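You operate a simulated robot arm through the tools that you are given. There is no shell and no other tool.

You are at the controls of a simulated robot arm. One attempt, no reset.

TASK
Dust the block in the blue tray under the yoke at the yellow card's amps.
Fine: yoke across the tray, field on, two puffs of powder, field off, then DEMAG; the yoke stays.

The check looks at the end state, three seconds after you hand in, the way a careful person would. Anything else that was tipped, shoved, dropped, spilled or broken makes it a failure.

THE ROBOT
A 7-joint arm with a two-finger parallel gripper, fixed in place. Base frame: the origin is on the floor under the middle of its stand, x ahead of it, y to its left, z up; the work surface is at about z = 0.75. Readings come in m, rad, newtons and seconds.
It reaches about 0.966 m from its shoulder. Its first joint turns from -2.897 to 2.897 rad. Payload 3.43 kg.
The TCP is the grasp point between the finger pads, 0.03 m short of the fingertips. In the tool frame z runs along the fingers and y along their closing line. The gripper opens to 0.094 m. The fingers are 0.028 m wide and 0.01 m thick; the gripper's body (0.05 by 0.096 m) begins 0.055 m behind the TCP.
Orientation is that of the tool frame in the base frame, as a unit quaternion [x, y, z, w]. With the fingers straight down and closing along the base's y, the tool's x points along the base's -x, its y along +y and its z along -z.

THE INTERFACE
- The arm moves only by the tool arm_command. Its argument "commands" is a list of rows, each a list of 7 numbers: the shift along the base's x, y, z in units of 250 mm (1.0 is 250 mm), then the turn, a rotation vector about the base's x, y, z in units of 180 degrees (1.0 is 180 degrees), then the closure, from 0 (fully open) to 1 (shut). In form: [[tx, ty, tz, rx, ry, rz, claw], ...]. A call has 1 to 20 rows; each row is the pose to reach, as a shift and turn from the pose commanded when the call began. A call with a number of a shift or a turn outside -1 to 1 is refused whole. A row lasts 0.2 s, in which the tool goes at most 0.05 m and 0.15 rad; a call with a longer step from one row to the next is refused whole, and so is a gripper value outside its range. A pose out of reach is approached as far as the arm can. The call stops where the force on the tool passes 50 N (or 10 N more than at its start, if that is more) or the arm is blocked; 0.2 s more then pass. Each finger travels about 0.045 m/s and halts on what it meets, pressing with about 24 N; the grip force reading is that of the motor and also rises with nothing between the fingers. The clock runs only during rows and for 0.2 s after the last one: add rows that repeat a pose to give the fingers time. It gives the time, the measured TCP pose, the force on the tool (base axes), the opening and the grip force at its end, in the units of the frame above (readings bear some noise), with the torque about the TCP (base axes, N m) and any sound that the robot's microphone picked up.
- Cameras (640 x 400 px; columns grow to the right, rows downward): "scene" is fixed at [0.2194, -0.5013, 1.5478]; the picture's right is [-0.16, -0.99, 0.00], its down [-0.77, 0.12, -0.62] and it looks along [0.61, -0.10, -0.78] (base axes); focal length 285 px, centre (320, 200). "wrist" rides on the gripper at [0.076, 0.014, -0.103] in the tool frame; the picture's right is [-0.18, 0.98, 0.00], its down [-0.75, -0.14, -0.64] and it looks along [-0.63, -0.12, 0.77] (tool axes); focal length 243 px, centre (320, 200). There is no depth. A picture from a camera that has moved, and an enlarged one, comes with that camera's place and axes in the base frame and with its lens.
- camera(camera): a new picture of that camera. The clock stands still meanwhile.
- slide_trunk(by): slides the trunk up (or, below 0, down) by that many m; the arm rides with it, the base frame stays. It gives what a move gives, with no picture.
- inspect(camera, box): a new picture of the part [left, top, right, bottom] of that camera's present view, enlarged. The clock stands still meanwhile.
- finish_job(): hands the job in; it is judged then, once.

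Nothing tells you positions but the pictures and the camera data. Unless the task says otherwise, let go and move clear before handing in.

The tools are called after "Call:" as name(argument=value, ...) on one line, values as JSON. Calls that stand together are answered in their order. arm_command: Moves the arm, as the interface text tells. Its arguments: {"type":"object","properties":{"commands":{"type":"array"}},"required":["commands"]} The other tools are called the same way: slide_trunk (by) moves the trunk up or down; camera (camera) takes a picture; inspect (camera, box) takes an enlarged picture of a part of a camera's view; finish_job () hands the job in.

At the start:

```text
clock: 0.0
position: [0.5546, -0.4189, 1.2905]
orientation: [0.0, 1.0, 0.0, 0.0]
contact_force: [0.0, -0.6, 1.0]
torque: [0.0, 0.01, 0.0]
width: 0.094
finger_force: 0.0
trunk travel left (down, up): [-0.4, 0.09]
```

scene: 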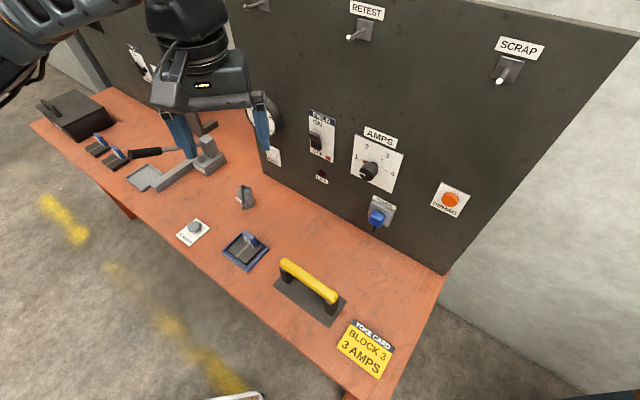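
wrist: 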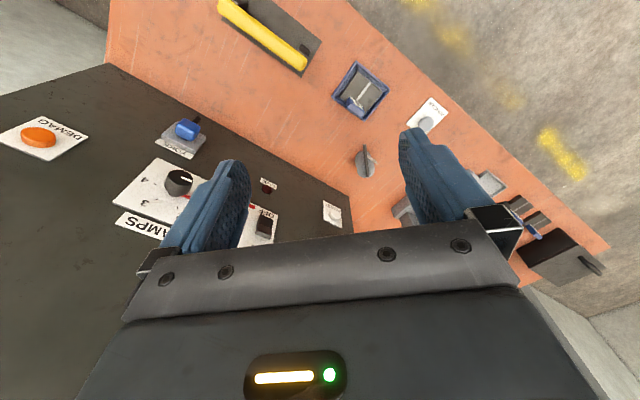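

I see a bench with a blue tray, a yellow-handled yoke, a yellow card reading "BLOCK 3, 3 AMPS", and a panel with an AMPS knob, a FIELD switch and a DEMAG button. I'll look closer before moving anything.

Call:
inspect(camera="scene", box=[240, 80, 480, 230])

Call:
inspect(camera="scene", box=[160, 170, 420, 390])

Call:
inspect(camera="scene", box=[20, 60, 260, 210])

Call:
inspect(camera="scene", box=[320, 0, 560, 120])

```text
2.67 times, centred on (360, 155) of scene
camera zoom: at [0.2194, -0.5013, 1.5478], right [-0.16, -0.99, 0.0], down [-0.77, 0.12, -0.62], along [0.61, -0.1, -0.78], focal length 760 px, centre (213, 320)
```

zoom: 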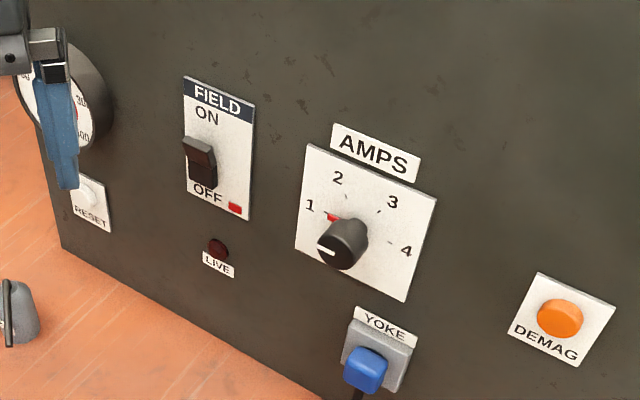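

```text
1.82 times, centred on (290, 280) of scene
camera zoom: at [0.2194, -0.5013, 1.5478], right [-0.16, -0.99, 0.0], down [-0.77, 0.12, -0.62], along [0.61, -0.1, -0.78], focal length 518 px, centre (374, 54)
```

zoom: 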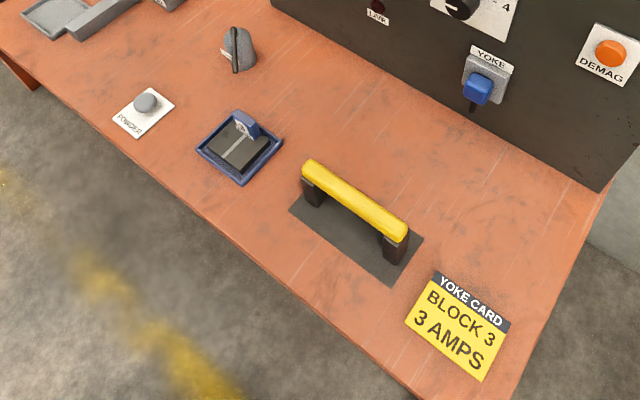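

```text
2.67 times, centred on (140, 135) of scene
camera zoom: at [0.2194, -0.5013, 1.5478], right [-0.16, -0.99, 0.0], down [-0.77, 0.12, -0.62], along [0.61, -0.1, -0.78], focal length 760 px, centre (800, 373)
```

zoom: 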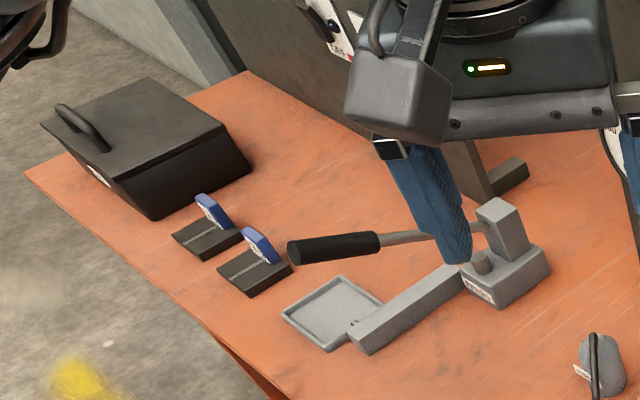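

```text
2.67 times, centred on (440, 60) of scene
camera zoom: at [0.2194, -0.5013, 1.5478], right [-0.16, -0.99, 0.0], down [-0.77, 0.12, -0.62], along [0.61, -0.1, -0.78], focal length 760 px, centre (0, 573)
```

zoom: 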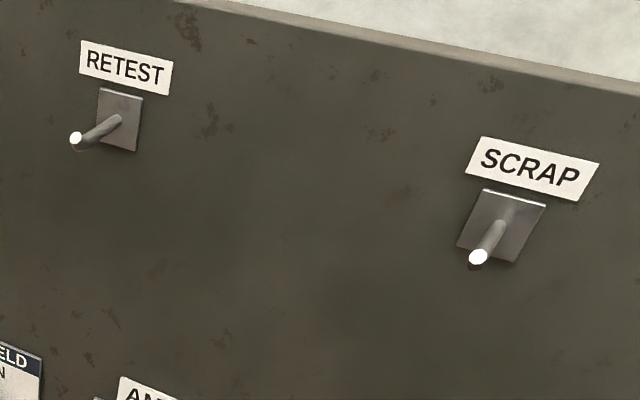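

The card asks for 3 amps. I'm checking the tray, the bulb-like object, the powder button and the knob in more detail before planning.

Call:
inspect(camera="scene", box=[215, 175, 295, 275])

Call:
inspect(camera="scene", box=[340, 130, 420, 200])

Call:
inspect(camera="wrist", box=[200, 0, 460, 160])

Call:
inspect(camera="scene", box=[270, 245, 400, 385])

```text
4.00 times, centred on (255, 225) of scene
camera zoom: at [0.2194, -0.5013, 1.5478], right [-0.16, -0.99, 0.0], down [-0.77, 0.12, -0.62], along [0.61, -0.1, -0.78], focal length 1140 px, centre (580, 100)
```

zoom: 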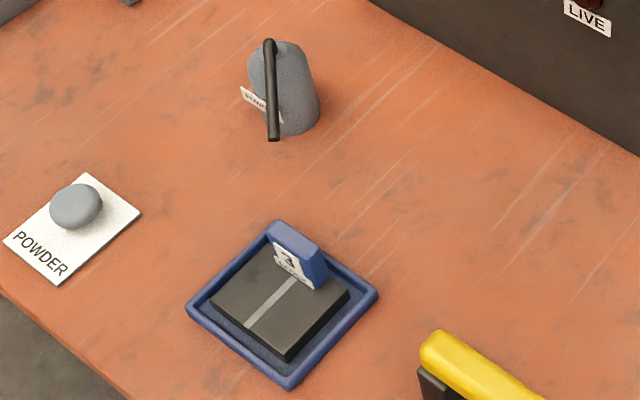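

```text
5.71 times, centred on (380, 165) of scene
camera zoom: at [0.2194, -0.5013, 1.5478], right [-0.16, -0.99, 0.0], down [-0.77, 0.12, -0.62], along [0.61, -0.1, -0.78], focal length 1628 px, centre (-23, 400)
```

zoom: 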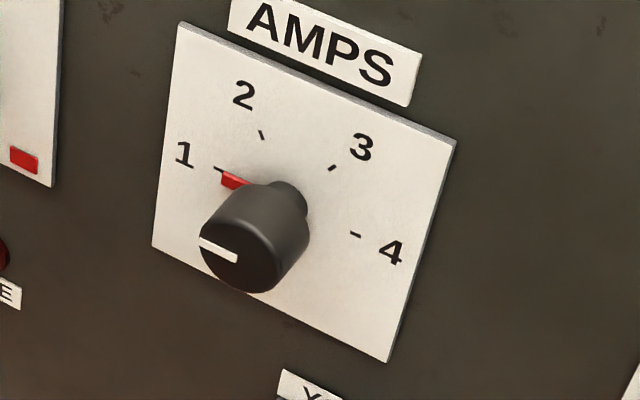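

```text
2.46 times, centred on (330, 80) of wrist
camera zoom: at [0.4789, -0.4051, 1.3926], right [0.18, 0.98, 0.0], down [0.75, -0.14, 0.64], along [0.63, -0.12, -0.77], focal length 597 px, centre (295, 495)
```

zoom: 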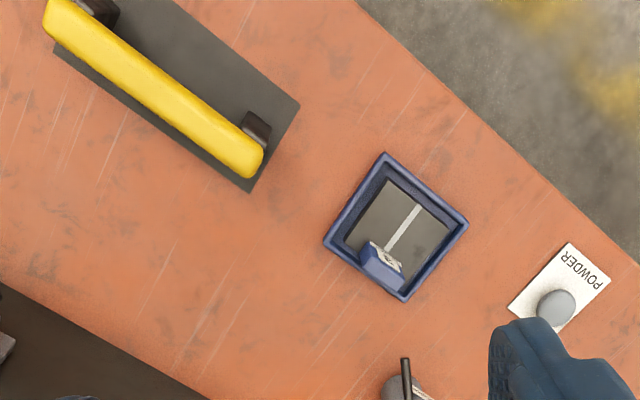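

```text
2.86 times, centred on (335, 315) of scene
camera zoom: at [0.2194, -0.5013, 1.5478], right [-0.16, -0.99, 0.0], down [-0.77, 0.12, -0.62], along [0.61, -0.1, -0.78], focal length 814 px, centre (277, -129)
```

zoom: 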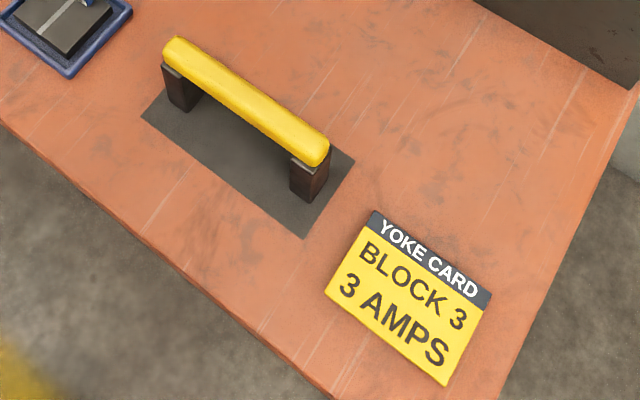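

The AMPS knob points at 1, with ticks at about −90°, −30°, +30° and +90°, so reaching 3 takes a 120° clockwise turn. The bench and panel sit at 45° to the base, and the yoke is near (0.515, −0.514). I'll move above the yoke, turned 45° so the fingers close across its handle, and look with the wrist camera.

Call:
arm_command(commands=[[-0.02, -0.048, -0.07, 0, 0, 0.031, 0], [-0.04, -0.095, -0.14, 0, 0, 0.062, 0], [-0.059, -0.143, -0.21, 0, 0, 0.094, 0], [-0.078, -0.19, -0.28, 0, 0, 0.125, 0], [-0.098, -0.238, -0.35, 0, 0, 0.156, 0], [-0.118, -0.285, -0.42, 0, 0, 0.188, 0], [-0.137, -0.333, -0.49, 0, 0, 0.219, 0], [-0.157, -0.38, -0.562, 0, 0, 0.25, 0], [-0.157, -0.38, -0.562, 0, 0, 0.25, 0]])

```text
clock: 2.0
position: [0.5176, -0.516, 1.1491]
orientation: [-0.383, 0.924, 0.0, 0.0]
contact_force: [0.8, 0.4, 0.4]
torque: [0.03, -0.02, 0.02]
width: 0.0939
finger_force: 0.1
trunk travel left (down, up): [-0.4, 0.09]
```

Call:
camera(camera="wrist")

Call:
camera(camera="scene")

```text
taken
camera wrist: at [0.4528, -0.5593, 1.251], right [-0.57, 0.82, 0.0], down [0.63, 0.43, 0.64], along [0.53, 0.36, -0.77], focal length 243 px, centre (320, 200)
```

wrist: 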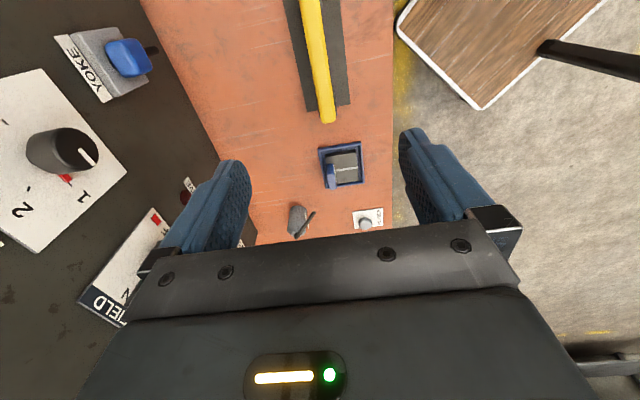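

```text
taken
```

scene: 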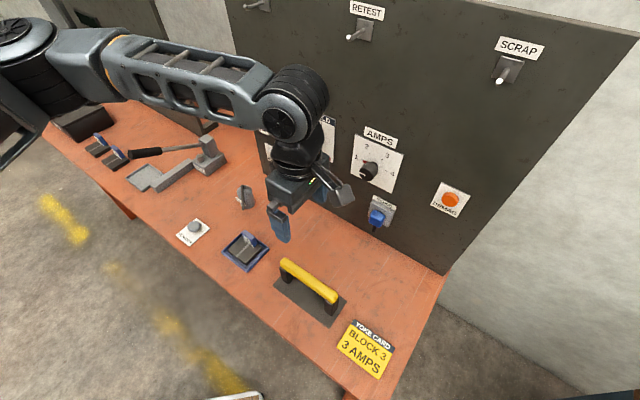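

The gripper is directly above the yoke handle, with the handle at about n = −0.731 and z ≈ 0.835. I'm lowering partway to look again.

Call:
arm_command(commands=[[0, 0, -0.16, 0, 0, 0, 0], [0, 0, -0.32, 0, 0, 0, 0], [0, 0, -0.48, 0, 0, 0, 0], [0, 0, -0.64, 0, 0, 0, 0], [0, 0, -0.8, 0, 0, 0, 0], [0, 0, -0.8, 0, 0, 0, 0]])

Call:
camera(camera="wrist")

Call:
camera(camera="scene")

```text
clock: 3.4
position: [0.5191, -0.5151, 0.9499]
orientation: [-0.382, 0.924, -0.001, 0.0]
contact_force: [0.2, -0.2, 0.0]
torque: [-0.01, 0.01, -0.01]
width: 0.0942
finger_force: 0.2
trunk travel left (down, up): [-0.4, 0.09]
```

```text
taken
camera wrist: at [0.4551, -0.5591, 1.0515], right [-0.56, 0.83, 0.0], down [0.63, 0.43, 0.64], along [0.53, 0.36, -0.77], focal length 243 px, centre (320, 200)
```

wrist: 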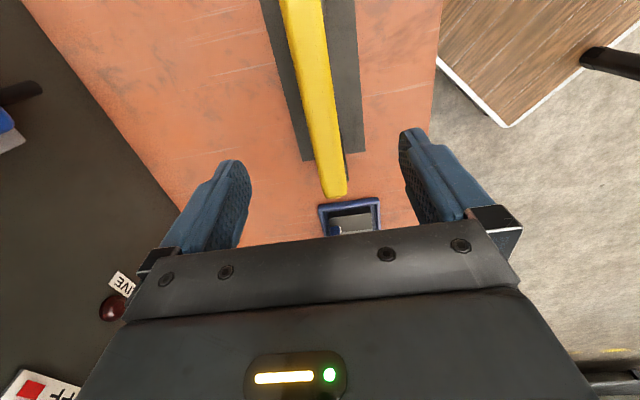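

```text
taken
```

scene: 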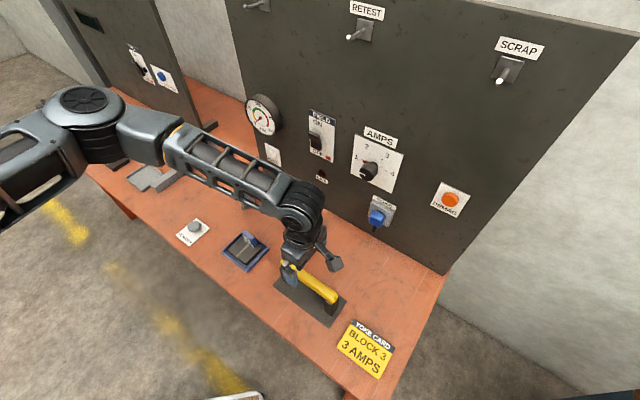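

The handle is centered between the fingers. I'm lowering to z ≈ 0.836 and closing.

Call:
arm_command(commands=[[0, 0, -0.12, 0, 0, 0, 0], [0, 0, -0.24, 0, 0, 0, 0], [0, 0, -0.36, 0, 0, 0, 0], [0, 0, -0.456, 0, 0, 0, 0], [0, 0, -0.456, 0, 0, 0, 0], [0, 0, -0.456, 0, 0, 0, 0.3], [0, 0, -0.456, 0, 0, 0, 0.6], [0, 0, -0.456, 0, 0, 0, 1], [0, 0, -0.456, 0, 0, 0, 1], [0, 0, -0.456, 0, 0, 0, 1], [0, 0, -0.456, 0, 0, 0, 1], [0, 0, -0.456, 0, 0, 0, 1]])

Call:
camera(camera="scene")

Call:
camera(camera="wrist")

```text
clock: 6.0
position: [0.5172, -0.5142, 0.8377]
orientation: [-0.383, 0.924, -0.001, 0.0]
contact_force: [-1.7, 2.0, 0.7]
torque: [0.02, -0.05, 0.0]
width: 0.0307
finger_force: 23.8
trunk travel left (down, up): [-0.4, 0.09]
```

```text
taken
```

scene: 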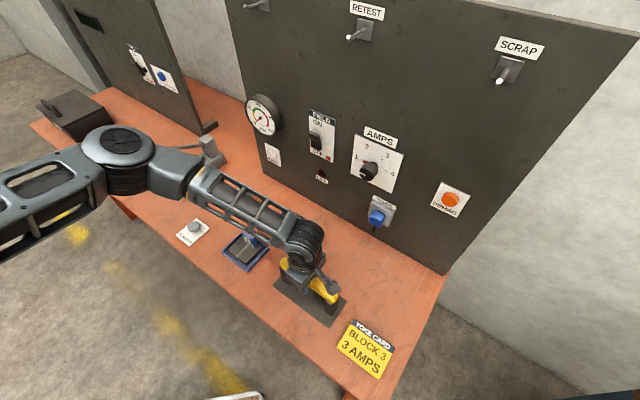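

```text
taken
camera wrist: at [0.4536, -0.5589, 0.9384], right [-0.56, 0.83, 0.0], down [0.63, 0.43, 0.64], along [0.53, 0.36, -0.77], focal length 243 px, centre (320, 200)
```

wrist: 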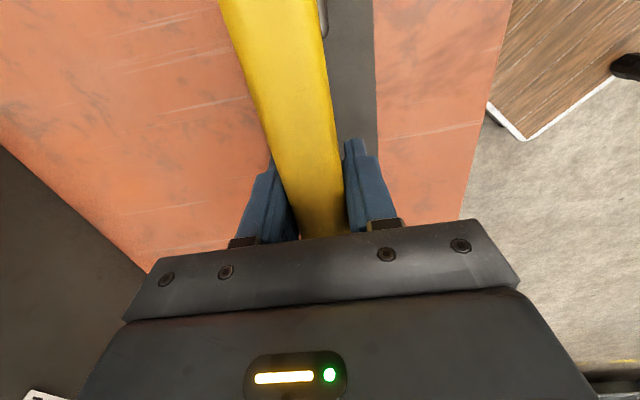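

The grip is firm at a width of 0.031. I'm lifting the yoke about 0.12 m, clear of the tray and tag.

Call:
arm_command(commands=[[0, 0, 0.04, 0, 0, 0, 1], [0, 0, 0.1, 0, 0, 0, 1], [0, 0, 0.2, 0, 0, 0, 1], [0, 0, 0.3, 0, 0, 0, 1], [0, 0, 0.4, 0, 0, 0, 1], [0, 0, 0.48, 0, 0, 0, 1], [0, 0, 0.48, 0, 0, 0, 1]])

Call:
camera(camera="scene")

Call:
camera(camera="wrist")

```text
clock: 7.6
position: [0.5157, -0.5129, 0.9562]
orientation: [-0.383, 0.924, -0.001, -0.001]
contact_force: [0.4, 0.5, -10.8]
torque: [0.0, 0.0, 0.02]
width: 0.0305
finger_force: 24.1
trunk travel left (down, up): [-0.4, 0.09]
```

```text
taken
```

scene: 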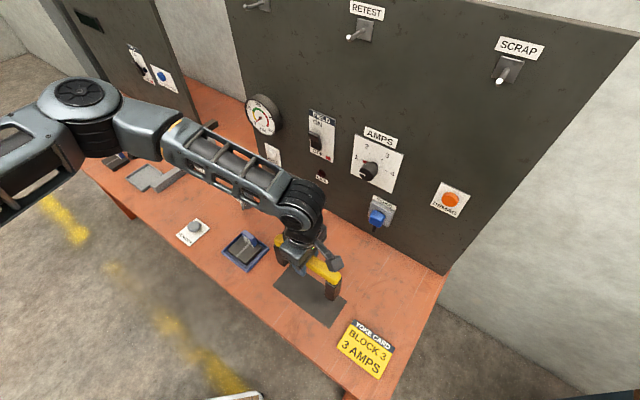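

```text
taken
camera wrist: at [0.452, -0.5585, 1.0588], right [-0.56, 0.83, 0.0], down [0.63, 0.43, 0.64], along [0.53, 0.36, -0.77], focal length 243 px, centre (320, 200)
```

wrist: 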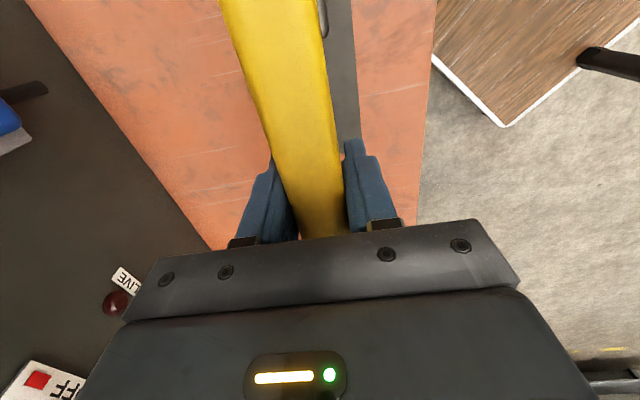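

The yoke is up and steady at about 1.1 kg. I'm carrying it along the bench to above the tray.

Call:
arm_command(commands=[[0.04, 0.043, 0, 0, 0, 0, 1], [0.12, 0.129, 0, 0, 0, 0, 1], [0.22, 0.236, 0, 0, 0, 0, 1], [0.32, 0.344, 0, 0, 0, 0, 1], [0.42, 0.451, 0, 0, 0, 0, 1], [0.52, 0.559, 0, 0, 0, 0, 1], [0.6, 0.645, 0, 0, 0, 0, 1], [0.645, 0.693, 0, 0, 0, 0, 1], [0.645, 0.693, 0, 0, 0, 0, 1], [0.645, 0.693, 0, 0, 0, 0, 1]])

Call:
camera(camera="scene")

Call:
camera(camera="wrist")

Call:
inspect(camera="scene", box=[190, 190, 310, 290])

```text
clock: 9.8
position: [0.6799, -0.3425, 0.9555]
orientation: [-0.383, 0.924, 0.0, 0.001]
contact_force: [0.0, 0.9, -10.4]
torque: [0.02, -0.02, -0.03]
width: 0.0305
finger_force: 24.2
trunk travel left (down, up): [-0.4, 0.09]
```

```text
taken
```

scene: 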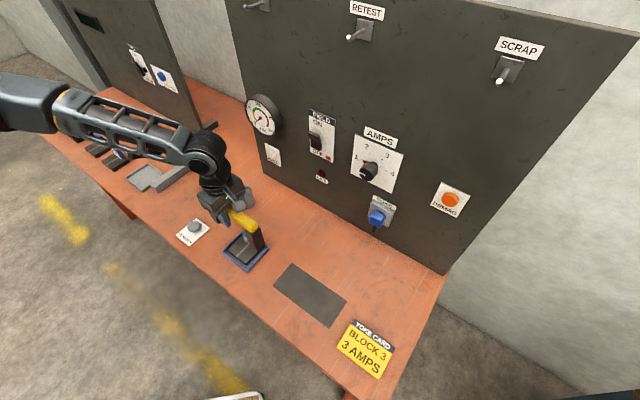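

```text
taken
camera wrist: at [0.6139, -0.3851, 1.0567], right [-0.56, 0.83, 0.0], down [0.63, 0.43, 0.64], along [0.53, 0.36, -0.77], focal length 243 px, centre (320, 200)
```

wrist: 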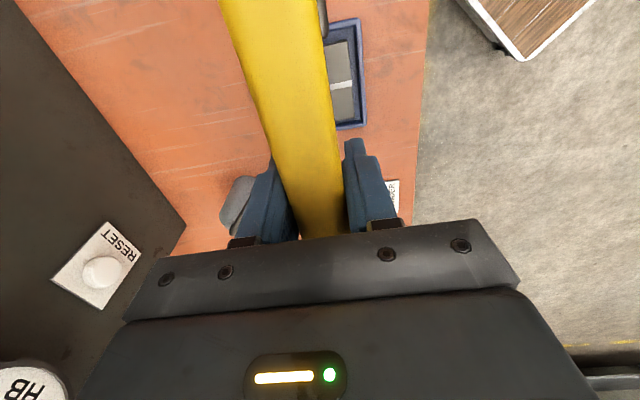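

```text
4.00 times, centred on (250, 240) of scene
camera zoom: at [0.2194, -0.5013, 1.5478], right [-0.16, -0.99, 0.0], down [-0.77, 0.12, -0.62], along [0.61, -0.1, -0.78], focal length 1140 px, centre (600, 40)
```

zoom: 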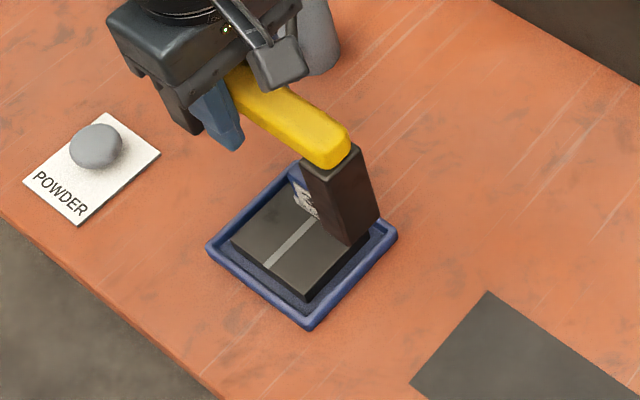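

The yoke hangs over the tray. Before lowering I need to know how tall the tag on the block is compared with the underside of the handle, so I'm zooming in.

Call:
inspect(camera="scene", box=[235, 220, 285, 260])

Call:
inspect(camera="wrist", box=[300, 0, 400, 140])

```text
10.00 times, centred on (260, 240) of scene
camera zoom: at [0.2194, -0.5013, 1.5478], right [-0.16, -0.99, 0.0], down [-0.77, 0.12, -0.62], along [0.61, -0.1, -0.78], focal length 2850 px, centre (920, -200)
```

zoom: 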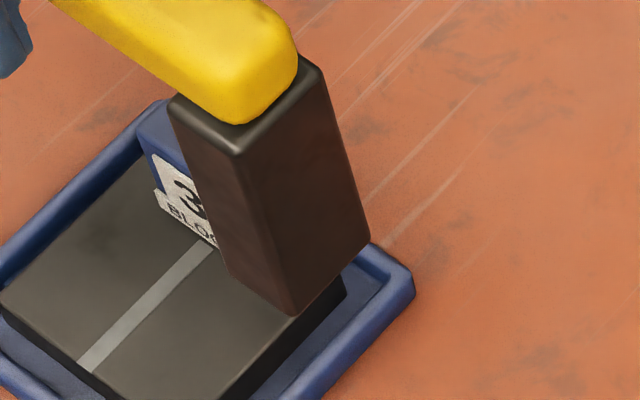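

```text
2.86 times, centred on (350, 70) of wrist
camera zoom: at [0.6139, -0.3851, 1.0567], right [-0.56, 0.83, 0.0], down [0.63, 0.43, 0.64], along [0.53, 0.36, -0.77], focal length 693 px, centre (234, 571)
```

zoom: 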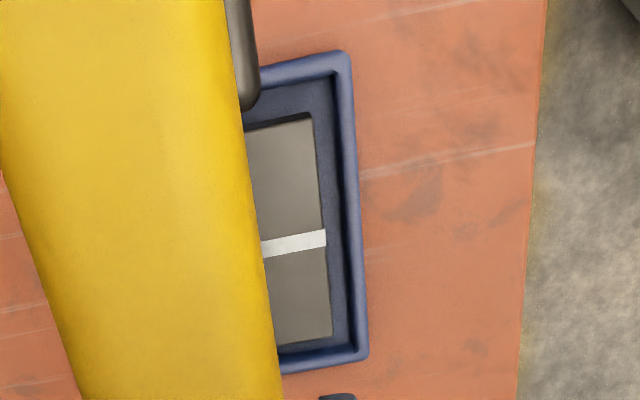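

The tag reads BLOCK 3. It is tall (top at z ≈ 0.82) and sits just behind the handle line, so my fingertips would hit it with this low grip. I'll put the yoke back on its pad, regrip about 18 mm higher, and come back.

Call:
arm_command(commands=[[-0.04, -0.043, 0, 0, 0, 0, 1], [-0.12, -0.129, 0, 0, 0, 0, 1], [-0.22, -0.236, 0, 0, 0, 0, 1], [-0.32, -0.344, 0, 0, 0, 0, 1], [-0.42, -0.451, 0, 0, 0, 0, 1], [-0.52, -0.559, 0, 0, 0, 0, 1], [-0.6, -0.645, 0, 0, 0, 0, 1], [-0.645, -0.693, 0, 0, 0, 0, 1], [-0.645, -0.693, 0, 0, 0, 0, 1], [-0.645, -0.693, -0.1, 0, 0, 0, 1], [-0.645, -0.693, -0.2, 0, 0, 0, 1], [-0.645, -0.693, -0.3, 0, 0, 0, 1], [-0.645, -0.693, -0.4, 0, 0, 0, 1], [-0.645, -0.693, -0.45, 0, 0, 0, 1], [-0.645, -0.693, -0.47, 0, 0, 0, 1], [-0.645, -0.693, -0.478, 0, 0, 0, 1], [-0.645, -0.693, -0.478, 0, 0, 0, 1]])

Call:
camera(camera="scene")

```text
clock: 13.4
position: [0.5166, -0.5135, 0.8365]
orientation: [-0.383, 0.924, 0.001, -0.001]
contact_force: [0.2, -1.0, -11.3]
torque: [0.07, -0.06, 0.02]
width: 0.0307
finger_force: 24.3
trunk travel left (down, up): [-0.4, 0.09]
```

```text
taken
```

scene: 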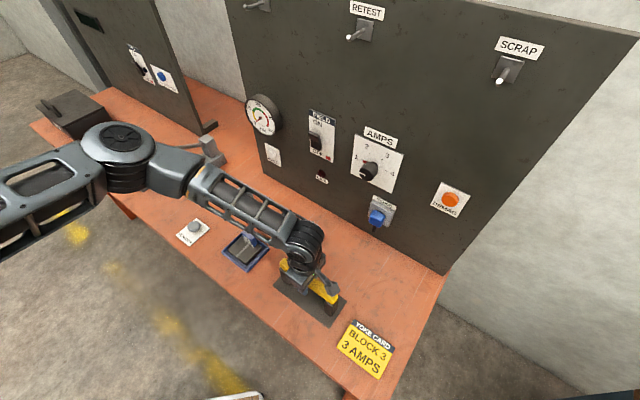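

Call:
arm_command(commands=[[0, 0, -0.004, 0, 0, 0, 1], [0, 0, -0.008, 0, 0, 0, 1], [0, 0, -0.008, 0, 0, 0, 1]])

```text
clock: 14.2
position: [0.5161, -0.5142, 0.8361]
orientation: [-0.383, 0.924, -0.001, 0.0]
contact_force: [-2.1, 8.1, 16.1]
torque: [0.43, -0.18, 0.05]
width: 0.0305
finger_force: 23.6
trunk travel left (down, up): [-0.4, 0.09]
```

The yoke is down on its pad. I'm opening slightly, raising 19 mm and regripping.

Call:
arm_command(commands=[[0, 0, 0, 0, 0, 0, 0.7], [0, 0, 0, 0, 0, 0, 0.5], [0, 0, 0, 0, 0, 0, 0.4], [0, 0, 0, 0, 0, 0, 0.4], [0, 0, 0.04, 0, 0, 0, 0.4], [0, 0, 0.08, 0, 0, 0, 0.4], [0, 0, 0.08, 0, 0, 0, 0.4], [0, 0, 0.08, 0, 0, 0, 0.7], [0, 0, 0.08, 0, 0, 0, 1], [0, 0, 0.08, 0, 0, 0, 1], [0, 0, 0.08, 0, 0, 0, 1], [0, 0, 0.08, 0, 0, 0, 1]])

Call:
inspect(camera="scene", box=[260, 220, 360, 330])

Call:
camera(camera="wrist")

```text
clock: 16.8
position: [0.5157, -0.514, 0.8547]
orientation: [-0.383, 0.924, 0.0, 0.0]
contact_force: [0.9, -2.0, 0.3]
torque: [0.01, -0.1, 0.04]
width: 0.0304
finger_force: 23.6
trunk travel left (down, up): [-0.4, 0.09]
```

```text
3.64 times, centred on (310, 275) of scene
camera zoom: at [0.2194, -0.5013, 1.5478], right [-0.16, -0.99, 0.0], down [-0.77, 0.12, -0.62], along [0.61, -0.1, -0.78], focal length 1036 px, centre (356, -73)
```

zoom: 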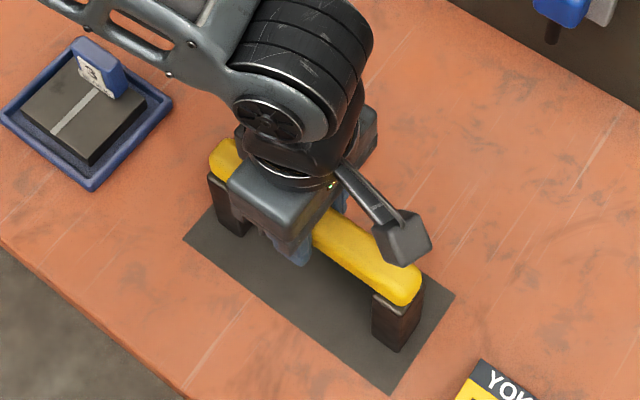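

```text
taken
camera wrist: at [0.4516, -0.5579, 0.9564], right [-0.56, 0.83, 0.0], down [0.63, 0.43, 0.64], along [0.53, 0.36, -0.77], focal length 243 px, centre (320, 200)
```

wrist: 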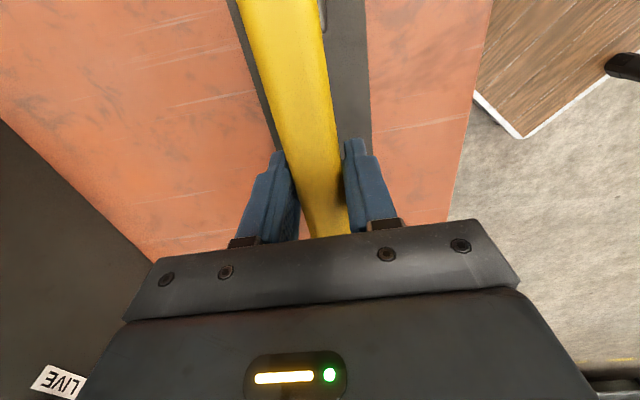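

The grip is solid at the higher position, with fingertips at about z = 0.825. I'm lifting and carrying to the tray again, slightly farther along and forward.

Call:
arm_command(commands=[[0, 0, 0.05, 0, 0, 0, 1], [0, 0, 0.15, 0, 0, 0, 1], [0, 0, 0.26, 0, 0, 0, 1], [0, 0, 0.38, 0, 0, 0, 1], [0, 0, 0.46, 0, 0, 0, 1], [0, 0, 0.48, 0, 0, 0, 1], [0.044, 0.049, 0.48, 0, 0, 0, 1], [0.124, 0.138, 0.48, 0, 0, 0, 1], [0.224, 0.25, 0.48, 0, 0, 0, 1], [0.324, 0.361, 0.48, 0, 0, 0, 1], [0.424, 0.472, 0.48, 0, 0, 0, 1], [0.524, 0.584, 0.48, 0, 0, 0, 1], [0.604, 0.673, 0.48, 0, 0, 0, 1], [0.6436, 0.717, 0.48, 0, 0, 0, 1], [0.6436, 0.717, 0.48, 0, 0, 0, 1], [0.6436, 0.717, 0.48, 0, 0, 0, 1]])

Call:
inspect(camera="scene", box=[190, 190, 310, 290])

Call:
camera(camera="wrist")

```text
clock: 20.2
position: [0.6767, -0.3342, 0.9744]
orientation: [-0.383, 0.924, 0.0, -0.001]
contact_force: [0.9, -0.3, -10.8]
torque: [0.0, -0.02, -0.02]
width: 0.0305
finger_force: 23.5
trunk travel left (down, up): [-0.4, 0.09]
```

```text
4.00 times, centred on (250, 240) of scene
camera zoom: at [0.2194, -0.5013, 1.5478], right [-0.16, -0.99, 0.0], down [-0.77, 0.12, -0.62], along [0.61, -0.1, -0.78], focal length 1140 px, centre (600, 40)
```

zoom: 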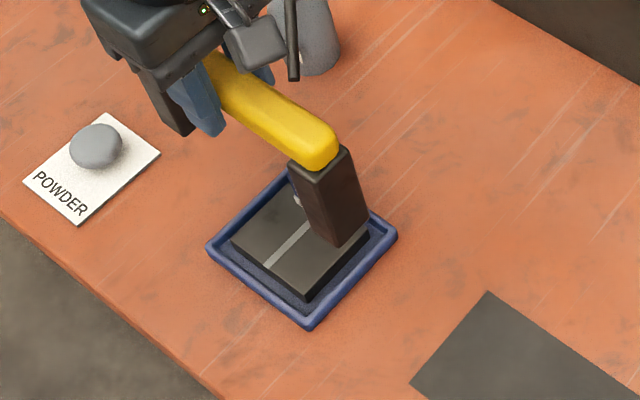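

```text
taken
camera wrist: at [0.6128, -0.3782, 1.0762], right [-0.56, 0.83, 0.0], down [0.63, 0.43, 0.64], along [0.53, 0.36, -0.77], focal length 243 px, centre (320, 200)
```

wrist: 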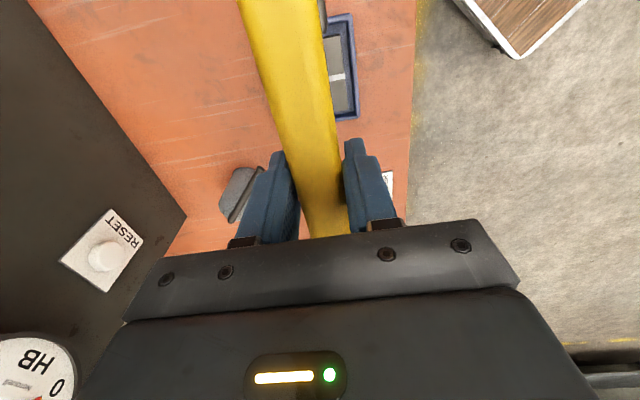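

The yoke's feet look set to straddle the tray, with its center at about s = −0.242. I'm lowering most of the way and checking before touchdown.

Call:
arm_command(commands=[[0, 0, -0.08, 0, 0, 0, 1], [0, 0, -0.17, 0, 0, 0, 1], [0, 0, -0.26, 0, 0, 0, 1], [0, 0, -0.32, 0, 0, 0, 1], [0, 0, -0.36, 0, 0, 0, 1], [0, 0, -0.36, 0, 0, 0, 1]])

Call:
inspect(camera="scene", box=[200, 200, 300, 280])

Call:
camera(camera="wrist")

```text
clock: 21.6
position: [0.6783, -0.3345, 0.8851]
orientation: [-0.383, 0.924, 0.0, 0.0]
contact_force: [0.5, 0.1, -10.9]
torque: [0.01, -0.05, 0.02]
width: 0.0304
finger_force: 23.8
trunk travel left (down, up): [-0.4, 0.09]
```

```text
5.00 times, centred on (250, 240) of scene
camera zoom: at [0.2194, -0.5013, 1.5478], right [-0.16, -0.99, 0.0], down [-0.77, 0.12, -0.62], along [0.61, -0.1, -0.78], focal length 1425 px, centre (670, 0)
```

zoom: 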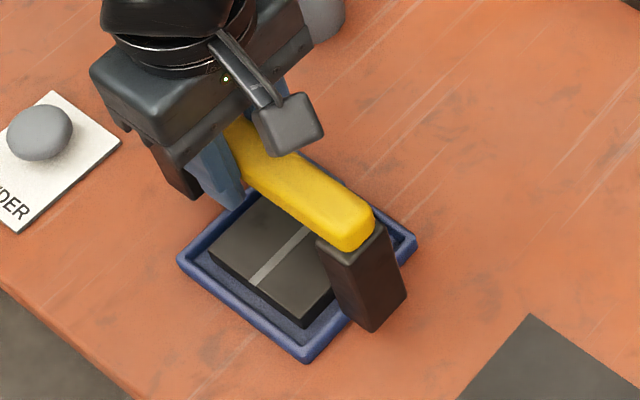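

```text
taken
camera wrist: at [0.6139, -0.3788, 0.9859], right [-0.56, 0.83, 0.0], down [0.63, 0.43, 0.64], along [0.53, 0.36, -0.77], focal length 243 px, centre (320, 200)
```

wrist: 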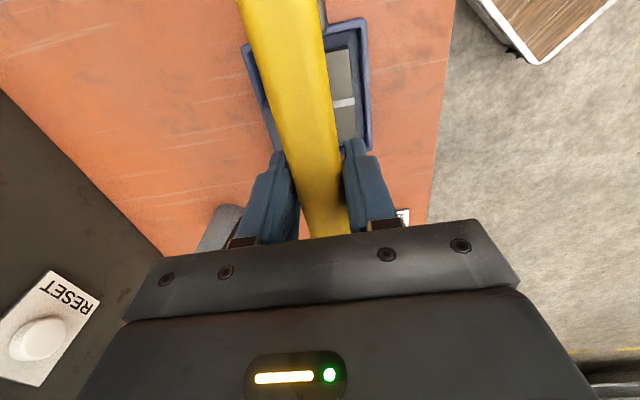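

Call:
inspect(camera="scene", box=[250, 235, 290, 275])

Call:
inspect(camera="scene", box=[215, 215, 265, 265])

Call:
inspect(camera="wrist", box=[220, 0, 400, 160])

```text
10.00 times, centred on (270, 255) of scene
camera zoom: at [0.2194, -0.5013, 1.5478], right [-0.16, -0.99, 0.0], down [-0.77, 0.12, -0.62], along [0.61, -0.1, -0.78], focal length 2850 px, centre (820, -350)
```

zoom: 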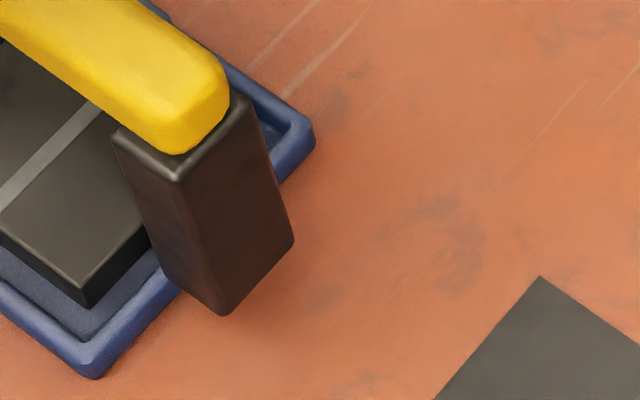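

```text
8.00 times, centred on (240, 240) of scene
camera zoom: at [0.2194, -0.5013, 1.5478], right [-0.16, -0.99, 0.0], down [-0.77, 0.12, -0.62], along [0.61, -0.1, -0.78], focal length 2280 px, centre (960, -120)
```

zoom: 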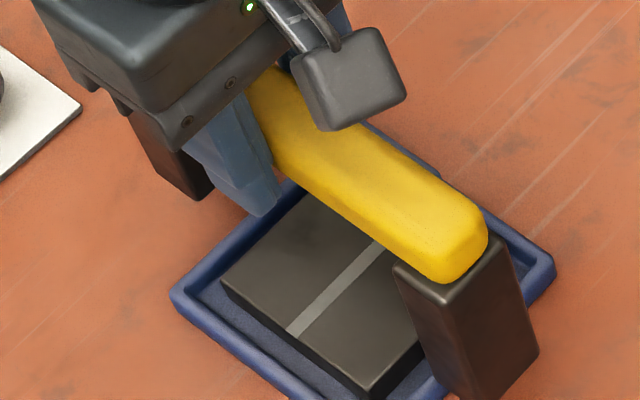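

```text
2.50 times, centred on (310, 80) of wrist
camera zoom: at [0.6139, -0.3788, 0.9859], right [-0.56, 0.83, 0.0], down [0.63, 0.43, 0.64], along [0.53, 0.36, -0.77], focal length 606 px, centre (345, 500)
```

zoom: 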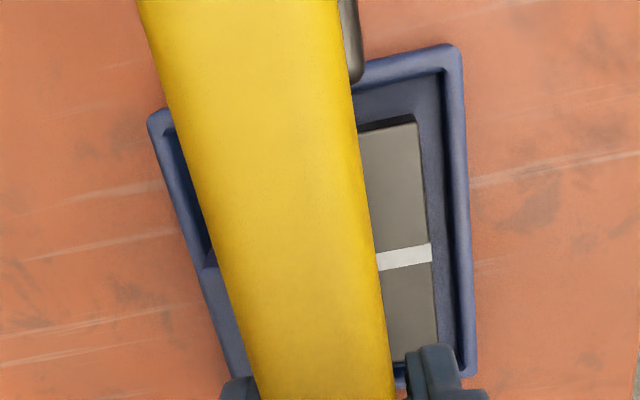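

The +s foot has about 5 mm clearance to the tray and the other about 13 mm, so I'm shifting 4 mm back and 3 mm forward. Then I'll lower slowly.

Call:
arm_command(commands=[[-0.02, -0.003, 0, 0, 0, 0, 1], [-0.02, -0.003, 0, 0, 0, 0, 1], [-0.02, -0.003, -0.03, 0, 0, 0, 1], [-0.02, -0.003, -0.06, 0, 0, 0, 1], [-0.02, -0.003, -0.085, 0, 0, 0, 1], [-0.02, -0.003, -0.1, 0, 0, 0, 1], [-0.02, -0.003, -0.1, 0, 0, 0, 1]])

Call:
inspect(camera="scene", box=[210, 210, 290, 280])

Call:
inspect(camera="wrist", box=[180, 0, 440, 200])

```text
clock: 23.2
position: [0.6714, -0.3377, 0.8596]
orientation: [-0.383, 0.924, 0.001, 0.0]
contact_force: [0.2, 0.0, -10.6]
torque: [-0.01, -0.03, -0.02]
width: 0.0304
finger_force: 23.8
trunk travel left (down, up): [-0.4, 0.09]
```

```text
5.71 times, centred on (250, 245) of scene
camera zoom: at [0.2194, -0.5013, 1.5478], right [-0.16, -0.99, 0.0], down [-0.77, 0.12, -0.62], along [0.61, -0.1, -0.78], focal length 1628 px, centre (720, -57)
```

zoom: 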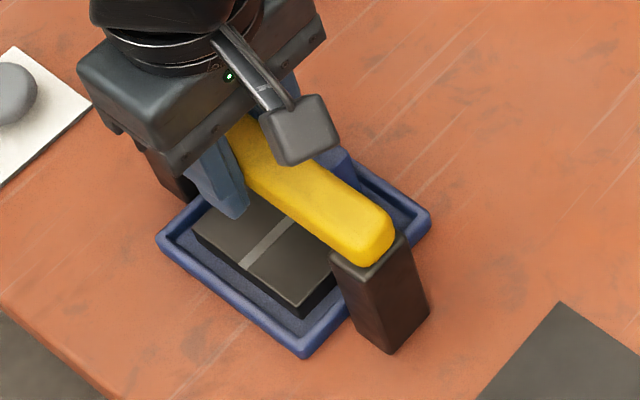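

```text
2.00 times, centred on (310, 100) of wrist
camera zoom: at [0.6077, -0.3804, 0.9614], right [-0.56, 0.83, 0.0], down [0.63, 0.43, 0.64], along [0.53, 0.36, -0.77], focal length 485 px, centre (340, 400)
```

zoom: 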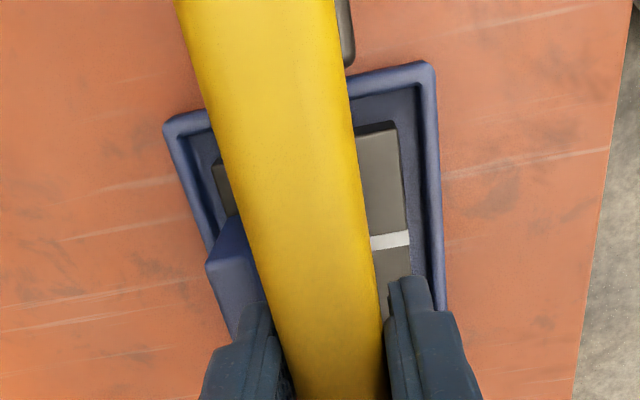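

The tag shows clearly behind the handle. I'm lowering the last few millimeters and watching force.

Call:
arm_command(commands=[[0, 0, -0.01, 0, 0, 0, 1], [0, 0, -0.02, 0, 0, 0, 1], [0, 0, -0.02, 0, 0, 0, 1]])

```text
clock: 24.0
position: [0.6709, -0.3353, 0.8541]
orientation: [-0.383, 0.924, 0.0, -0.001]
contact_force: [0.6, 1.9, -7.0]
torque: [0.13, 0.08, 0.01]
width: 0.0303
finger_force: 23.4
trunk travel left (down, up): [-0.4, 0.09]
```

Call:
arm_command(commands=[[0, 0, -0.004, 0, 0, 0, 1], [0, 0, -0.004, 0, 0, 0, 1]])

Call:
inspect(camera="scene", box=[210, 210, 290, 280])

Call:
inspect(camera="wrist", box=[180, 0, 440, 200])

```text
clock: 24.6
position: [0.6712, -0.3355, 0.8545]
orientation: [-0.382, 0.924, 0.0, 0.0]
contact_force: [-3.1, 4.7, 11.5]
torque: [0.27, 0.09, -0.03]
width: 0.0304
finger_force: 24.0
trunk travel left (down, up): [-0.4, 0.09]
```

```text
5.71 times, centred on (250, 245) of scene
camera zoom: at [0.2194, -0.5013, 1.5478], right [-0.16, -0.99, 0.0], down [-0.77, 0.12, -0.62], along [0.61, -0.1, -0.78], focal length 1628 px, centre (720, -57)
```

zoom: 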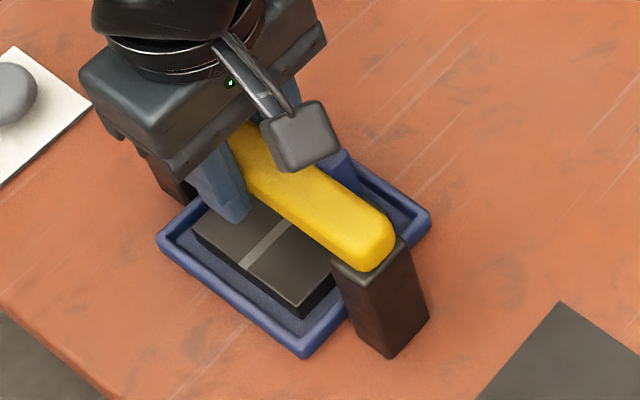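

```text
2.00 times, centred on (310, 100) of wrist
camera zoom: at [0.6077, -0.3797, 0.9564], right [-0.56, 0.83, 0.0], down [0.63, 0.43, 0.64], along [0.53, 0.36, -0.77], focal length 485 px, centre (340, 400)
```

zoom: 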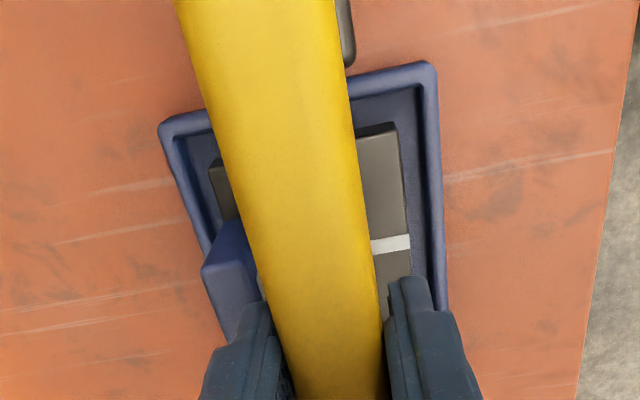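

The weight is on the bench. I'm opening just a few millimeters per side and lifting straight up.

Call:
arm_command(commands=[[0, 0, 0, 0, 0, 0, 0.66], [0, 0, 0, 0, 0, 0, 0.62], [0, 0, 0, 0, 0, 0, 0.6], [0, 0, 0, 0, 0, 0, 0.6]])

Call:
inspect(camera="scene", box=[210, 210, 290, 280])

```text
clock: 25.6
position: [0.671, -0.3361, 0.8539]
orientation: [-0.382, 0.924, 0.0, -0.001]
contact_force: [-0.3, 0.6, 0.7]
torque: [0.03, 0.0, 0.0]
width: 0.0377
finger_force: 0.1
trunk travel left (down, up): [-0.4, 0.09]
```

```text
5.71 times, centred on (250, 245) of scene
camera zoom: at [0.2194, -0.5013, 1.5478], right [-0.16, -0.99, 0.0], down [-0.77, 0.12, -0.62], along [0.61, -0.1, -0.78], focal length 1628 px, centre (720, -57)
```

zoom: 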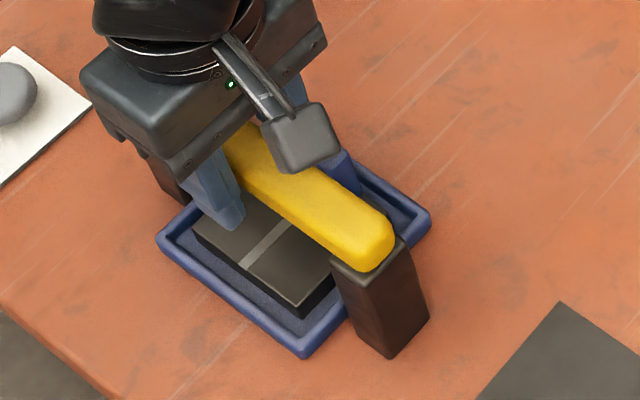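

The yoke stands free with no residual force. I'm rising straight up.

Call:
arm_command(commands=[[0, 0, 0.04, 0, 0, 0, 0.6], [0, 0, 0.1, 0, 0, 0, 0.6], [0, 0, 0.2, 0, 0, 0, 0.6], [0, 0, 0.35, 0, 0, 0, 0.6], [0, 0, 0.5, 0, 0, 0, 0.5], [0, 0, 0.65, 0, 0, 0, 0.4], [0, 0, 0.8, 0, 0, 0, 0.3], [0, 0, 0.8, 0, 0, 0, 0.3]])

Call:
camera(camera="scene")

Call:
camera(camera="wrist")

Call:
inspect(camera="scene", box=[200, 210, 290, 280])

```text
clock: 27.4
position: [0.6715, -0.3356, 1.0537]
orientation: [-0.384, 0.923, 0.0, 0.0]
contact_force: [-0.3, 0.2, 1.2]
torque: [0.0, -0.02, -0.01]
width: 0.066
finger_force: 0.0
trunk travel left (down, up): [-0.4, 0.09]
```

```text
taken
```

scene: 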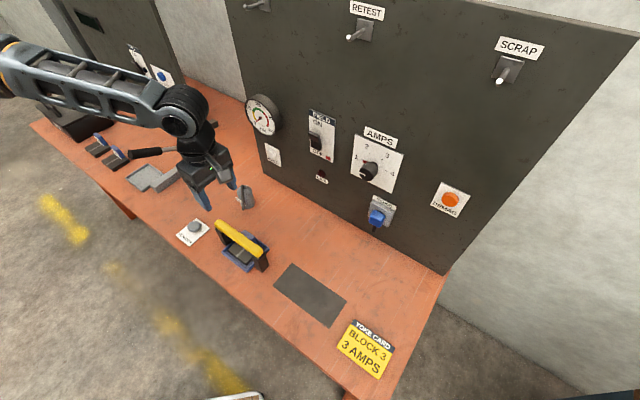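

```text
taken
camera wrist: at [0.6067, -0.3797, 1.1568], right [-0.56, 0.83, 0.0], down [0.63, 0.43, 0.64], along [0.53, 0.36, -0.77], focal length 243 px, centre (320, 200)
```

wrist: 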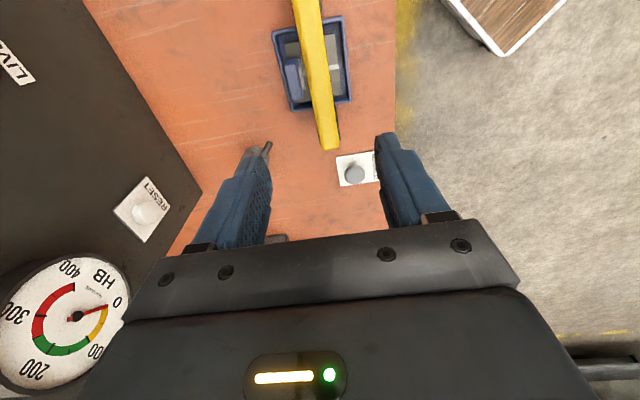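

```text
5.71 times, centred on (245, 245) of scene
camera zoom: at [0.2194, -0.5013, 1.5478], right [-0.16, -0.99, 0.0], down [-0.77, 0.12, -0.62], along [0.61, -0.1, -0.78], focal length 1628 px, centre (749, -57)
```

zoom: 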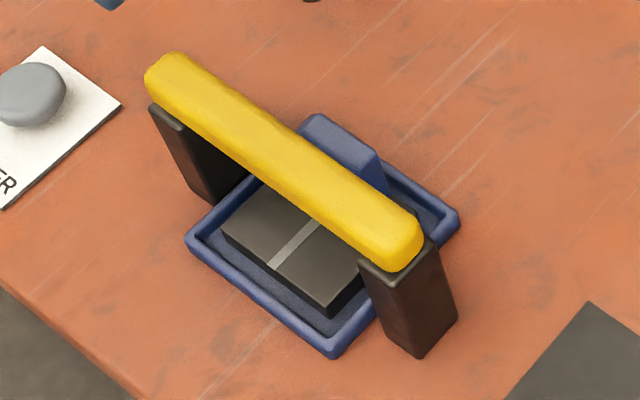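

The yoke is standing squarely across the tray. Next is the AMPS knob. I'll pitch the gripper to point at the panel, fingers closing vertically and camera on the right, and stop about 0.2 m short of it in front of the knob.

Call:
arm_command(commands=[[-0.032, -0.068, 0.002, -0.0253, -0.0253, 0, 0.2], [-0.065, -0.136, 0.004, -0.0505, -0.0505, 0, 0.1], [-0.097, -0.204, 0.006, -0.0758, -0.0758, 0, 0], [-0.13, -0.272, 0.006, -0.101, -0.101, 0, 0], [-0.162, -0.34, 0.006, -0.1263, -0.1263, 0, 0], [-0.195, -0.408, 0.006, -0.1515, -0.1515, 0, 0], [-0.227, -0.476, 0.006, -0.1768, -0.1768, 0, 0], [-0.26, -0.544, 0.006, -0.2021, -0.2021, 0, 0], [-0.292, -0.612, 0.006, -0.2273, -0.2273, 0, 0], [-0.324, -0.68, 0.006, -0.2526, -0.2526, 0, 0], [-0.357, -0.748, 0.006, -0.2778, -0.2778, 0, 0], [-0.389, -0.816, 0.006, -0.3031, -0.3031, 0, 0], [-0.422, -0.884, 0.006, -0.3283, -0.3283, 0, 0], [-0.454, -0.952, 0.006, -0.3536, -0.3536, 0, 0], [-0.454, -0.952, 0.006, -0.3536, -0.3536, 0, 0]])

Call:
camera(camera="scene")

Call:
camera(camera="wrist")

```text
clock: 30.6
position: [0.537, -0.582, 1.0722]
orientation: [-0.278, 0.654, -0.648, 0.275]
contact_force: [-0.1, -0.6, -1.0]
torque: [-0.01, 0.01, -0.02]
width: 0.0939
finger_force: 0.1
out of reach, approached as far as the arm can: row 13, 14, 15
trunk travel left (down, up): [-0.4, 0.09]
```

```text
taken
```

scene: 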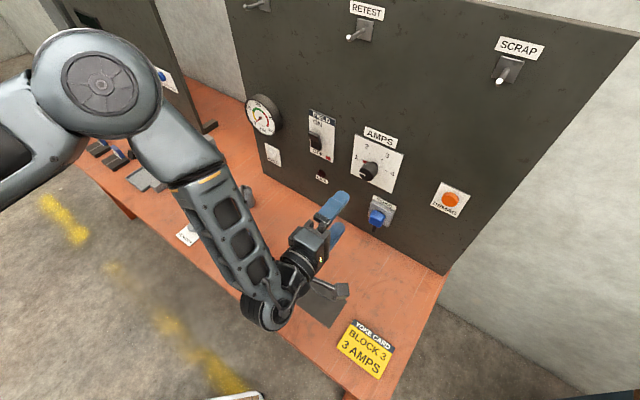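

```text
taken
camera wrist: at [0.4106, -0.5662, 1.0584], right [0.12, 0.14, -0.98], down [0.06, 0.99, 0.15], along [0.99, -0.08, 0.11], focal length 243 px, centre (320, 200)
```

wrist: 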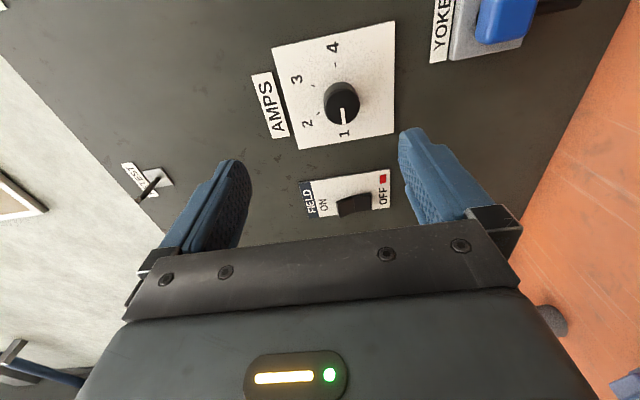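

The wrist hits a joint limit because the trunk is too high for a horizontal hand. I'll lower the trunk in steps and raise the tool to compensate.

Call:
slide_trunk(by=-0.1)

```text
clock: 31.9
position: [0.5382, -0.5833, 0.9716]
orientation: [-0.278, 0.655, -0.647, 0.275]
contact_force: [0.6, -0.1, 0.0]
torque: [0.0, -0.04, -0.01]
width: 0.094
finger_force: 0.0
trunk travel left (down, up): [-0.3, 0.19]
```

Call:
arm_command(commands=[[0, 0, 0.1, 0, 0, 0, 0], [0, 0, 0.2, 0, 0, 0, 0], [0, 0, 0.3, 0, 0, 0, 0], [0, 0, 0.4, 0, 0, 0, 0], [0, 0, 0.4, 0, 0, 0, 0]])

Call:
slide_trunk(by=-0.1)

```text
clock: 33.1
position: [0.5361, -0.5836, 1.0715]
orientation: [-0.278, 0.655, -0.647, 0.274]
contact_force: [0.0, 0.3, 0.2]
torque: [0.02, -0.02, -0.02]
width: 0.0939
finger_force: 0.0
trunk travel left (down, up): [-0.3, 0.19]
```

```text
clock: 34.5
position: [0.5368, -0.583, 0.9721]
orientation: [-0.278, 0.655, -0.647, 0.275]
contact_force: [-0.8, 0.6, 0.7]
torque: [0.01, 0.0, 0.01]
width: 0.0943
finger_force: 0.0
trunk travel left (down, up): [-0.2, 0.29]
```

Call:
arm_command(commands=[[0, 0, 0.1, 0, 0, 0, 0], [0, 0, 0.2, 0, 0, 0, 0], [0, 0, 0.3, 0, 0, 0, 0], [0, 0, 0.4, 0, 0, 0, 0], [0, 0, 0.4, 0, 0, 0, 0]])

Call:
camera(camera="scene")

Call:
camera(camera="wrist")

```text
clock: 35.7
position: [0.5348, -0.5835, 1.0709]
orientation: [-0.278, 0.655, -0.647, 0.275]
contact_force: [0.7, -0.1, -0.5]
torque: [0.01, 0.02, -0.01]
width: 0.0942
finger_force: 0.1
trunk travel left (down, up): [-0.2, 0.29]
```

```text
taken
```

scene: 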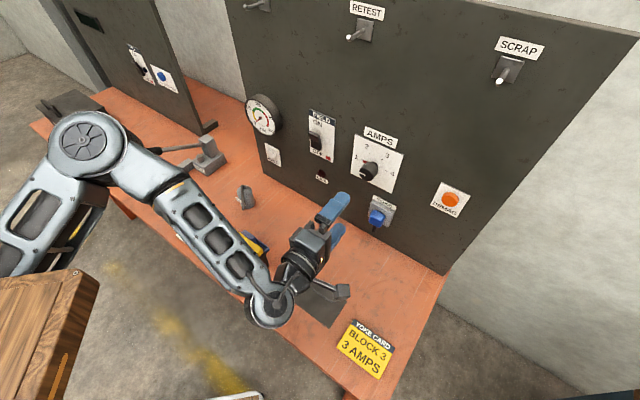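

```text
taken
camera wrist: at [0.4089, -0.5676, 1.0573], right [0.12, 0.14, -0.98], down [0.06, 0.99, 0.15], along [0.99, -0.08, 0.11], focal length 243 px, centre (320, 200)
```

wrist: 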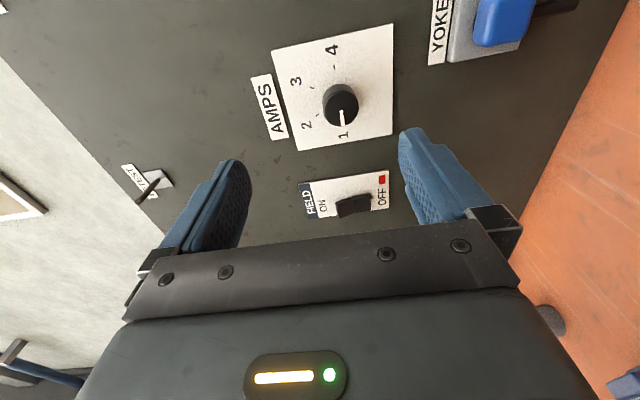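

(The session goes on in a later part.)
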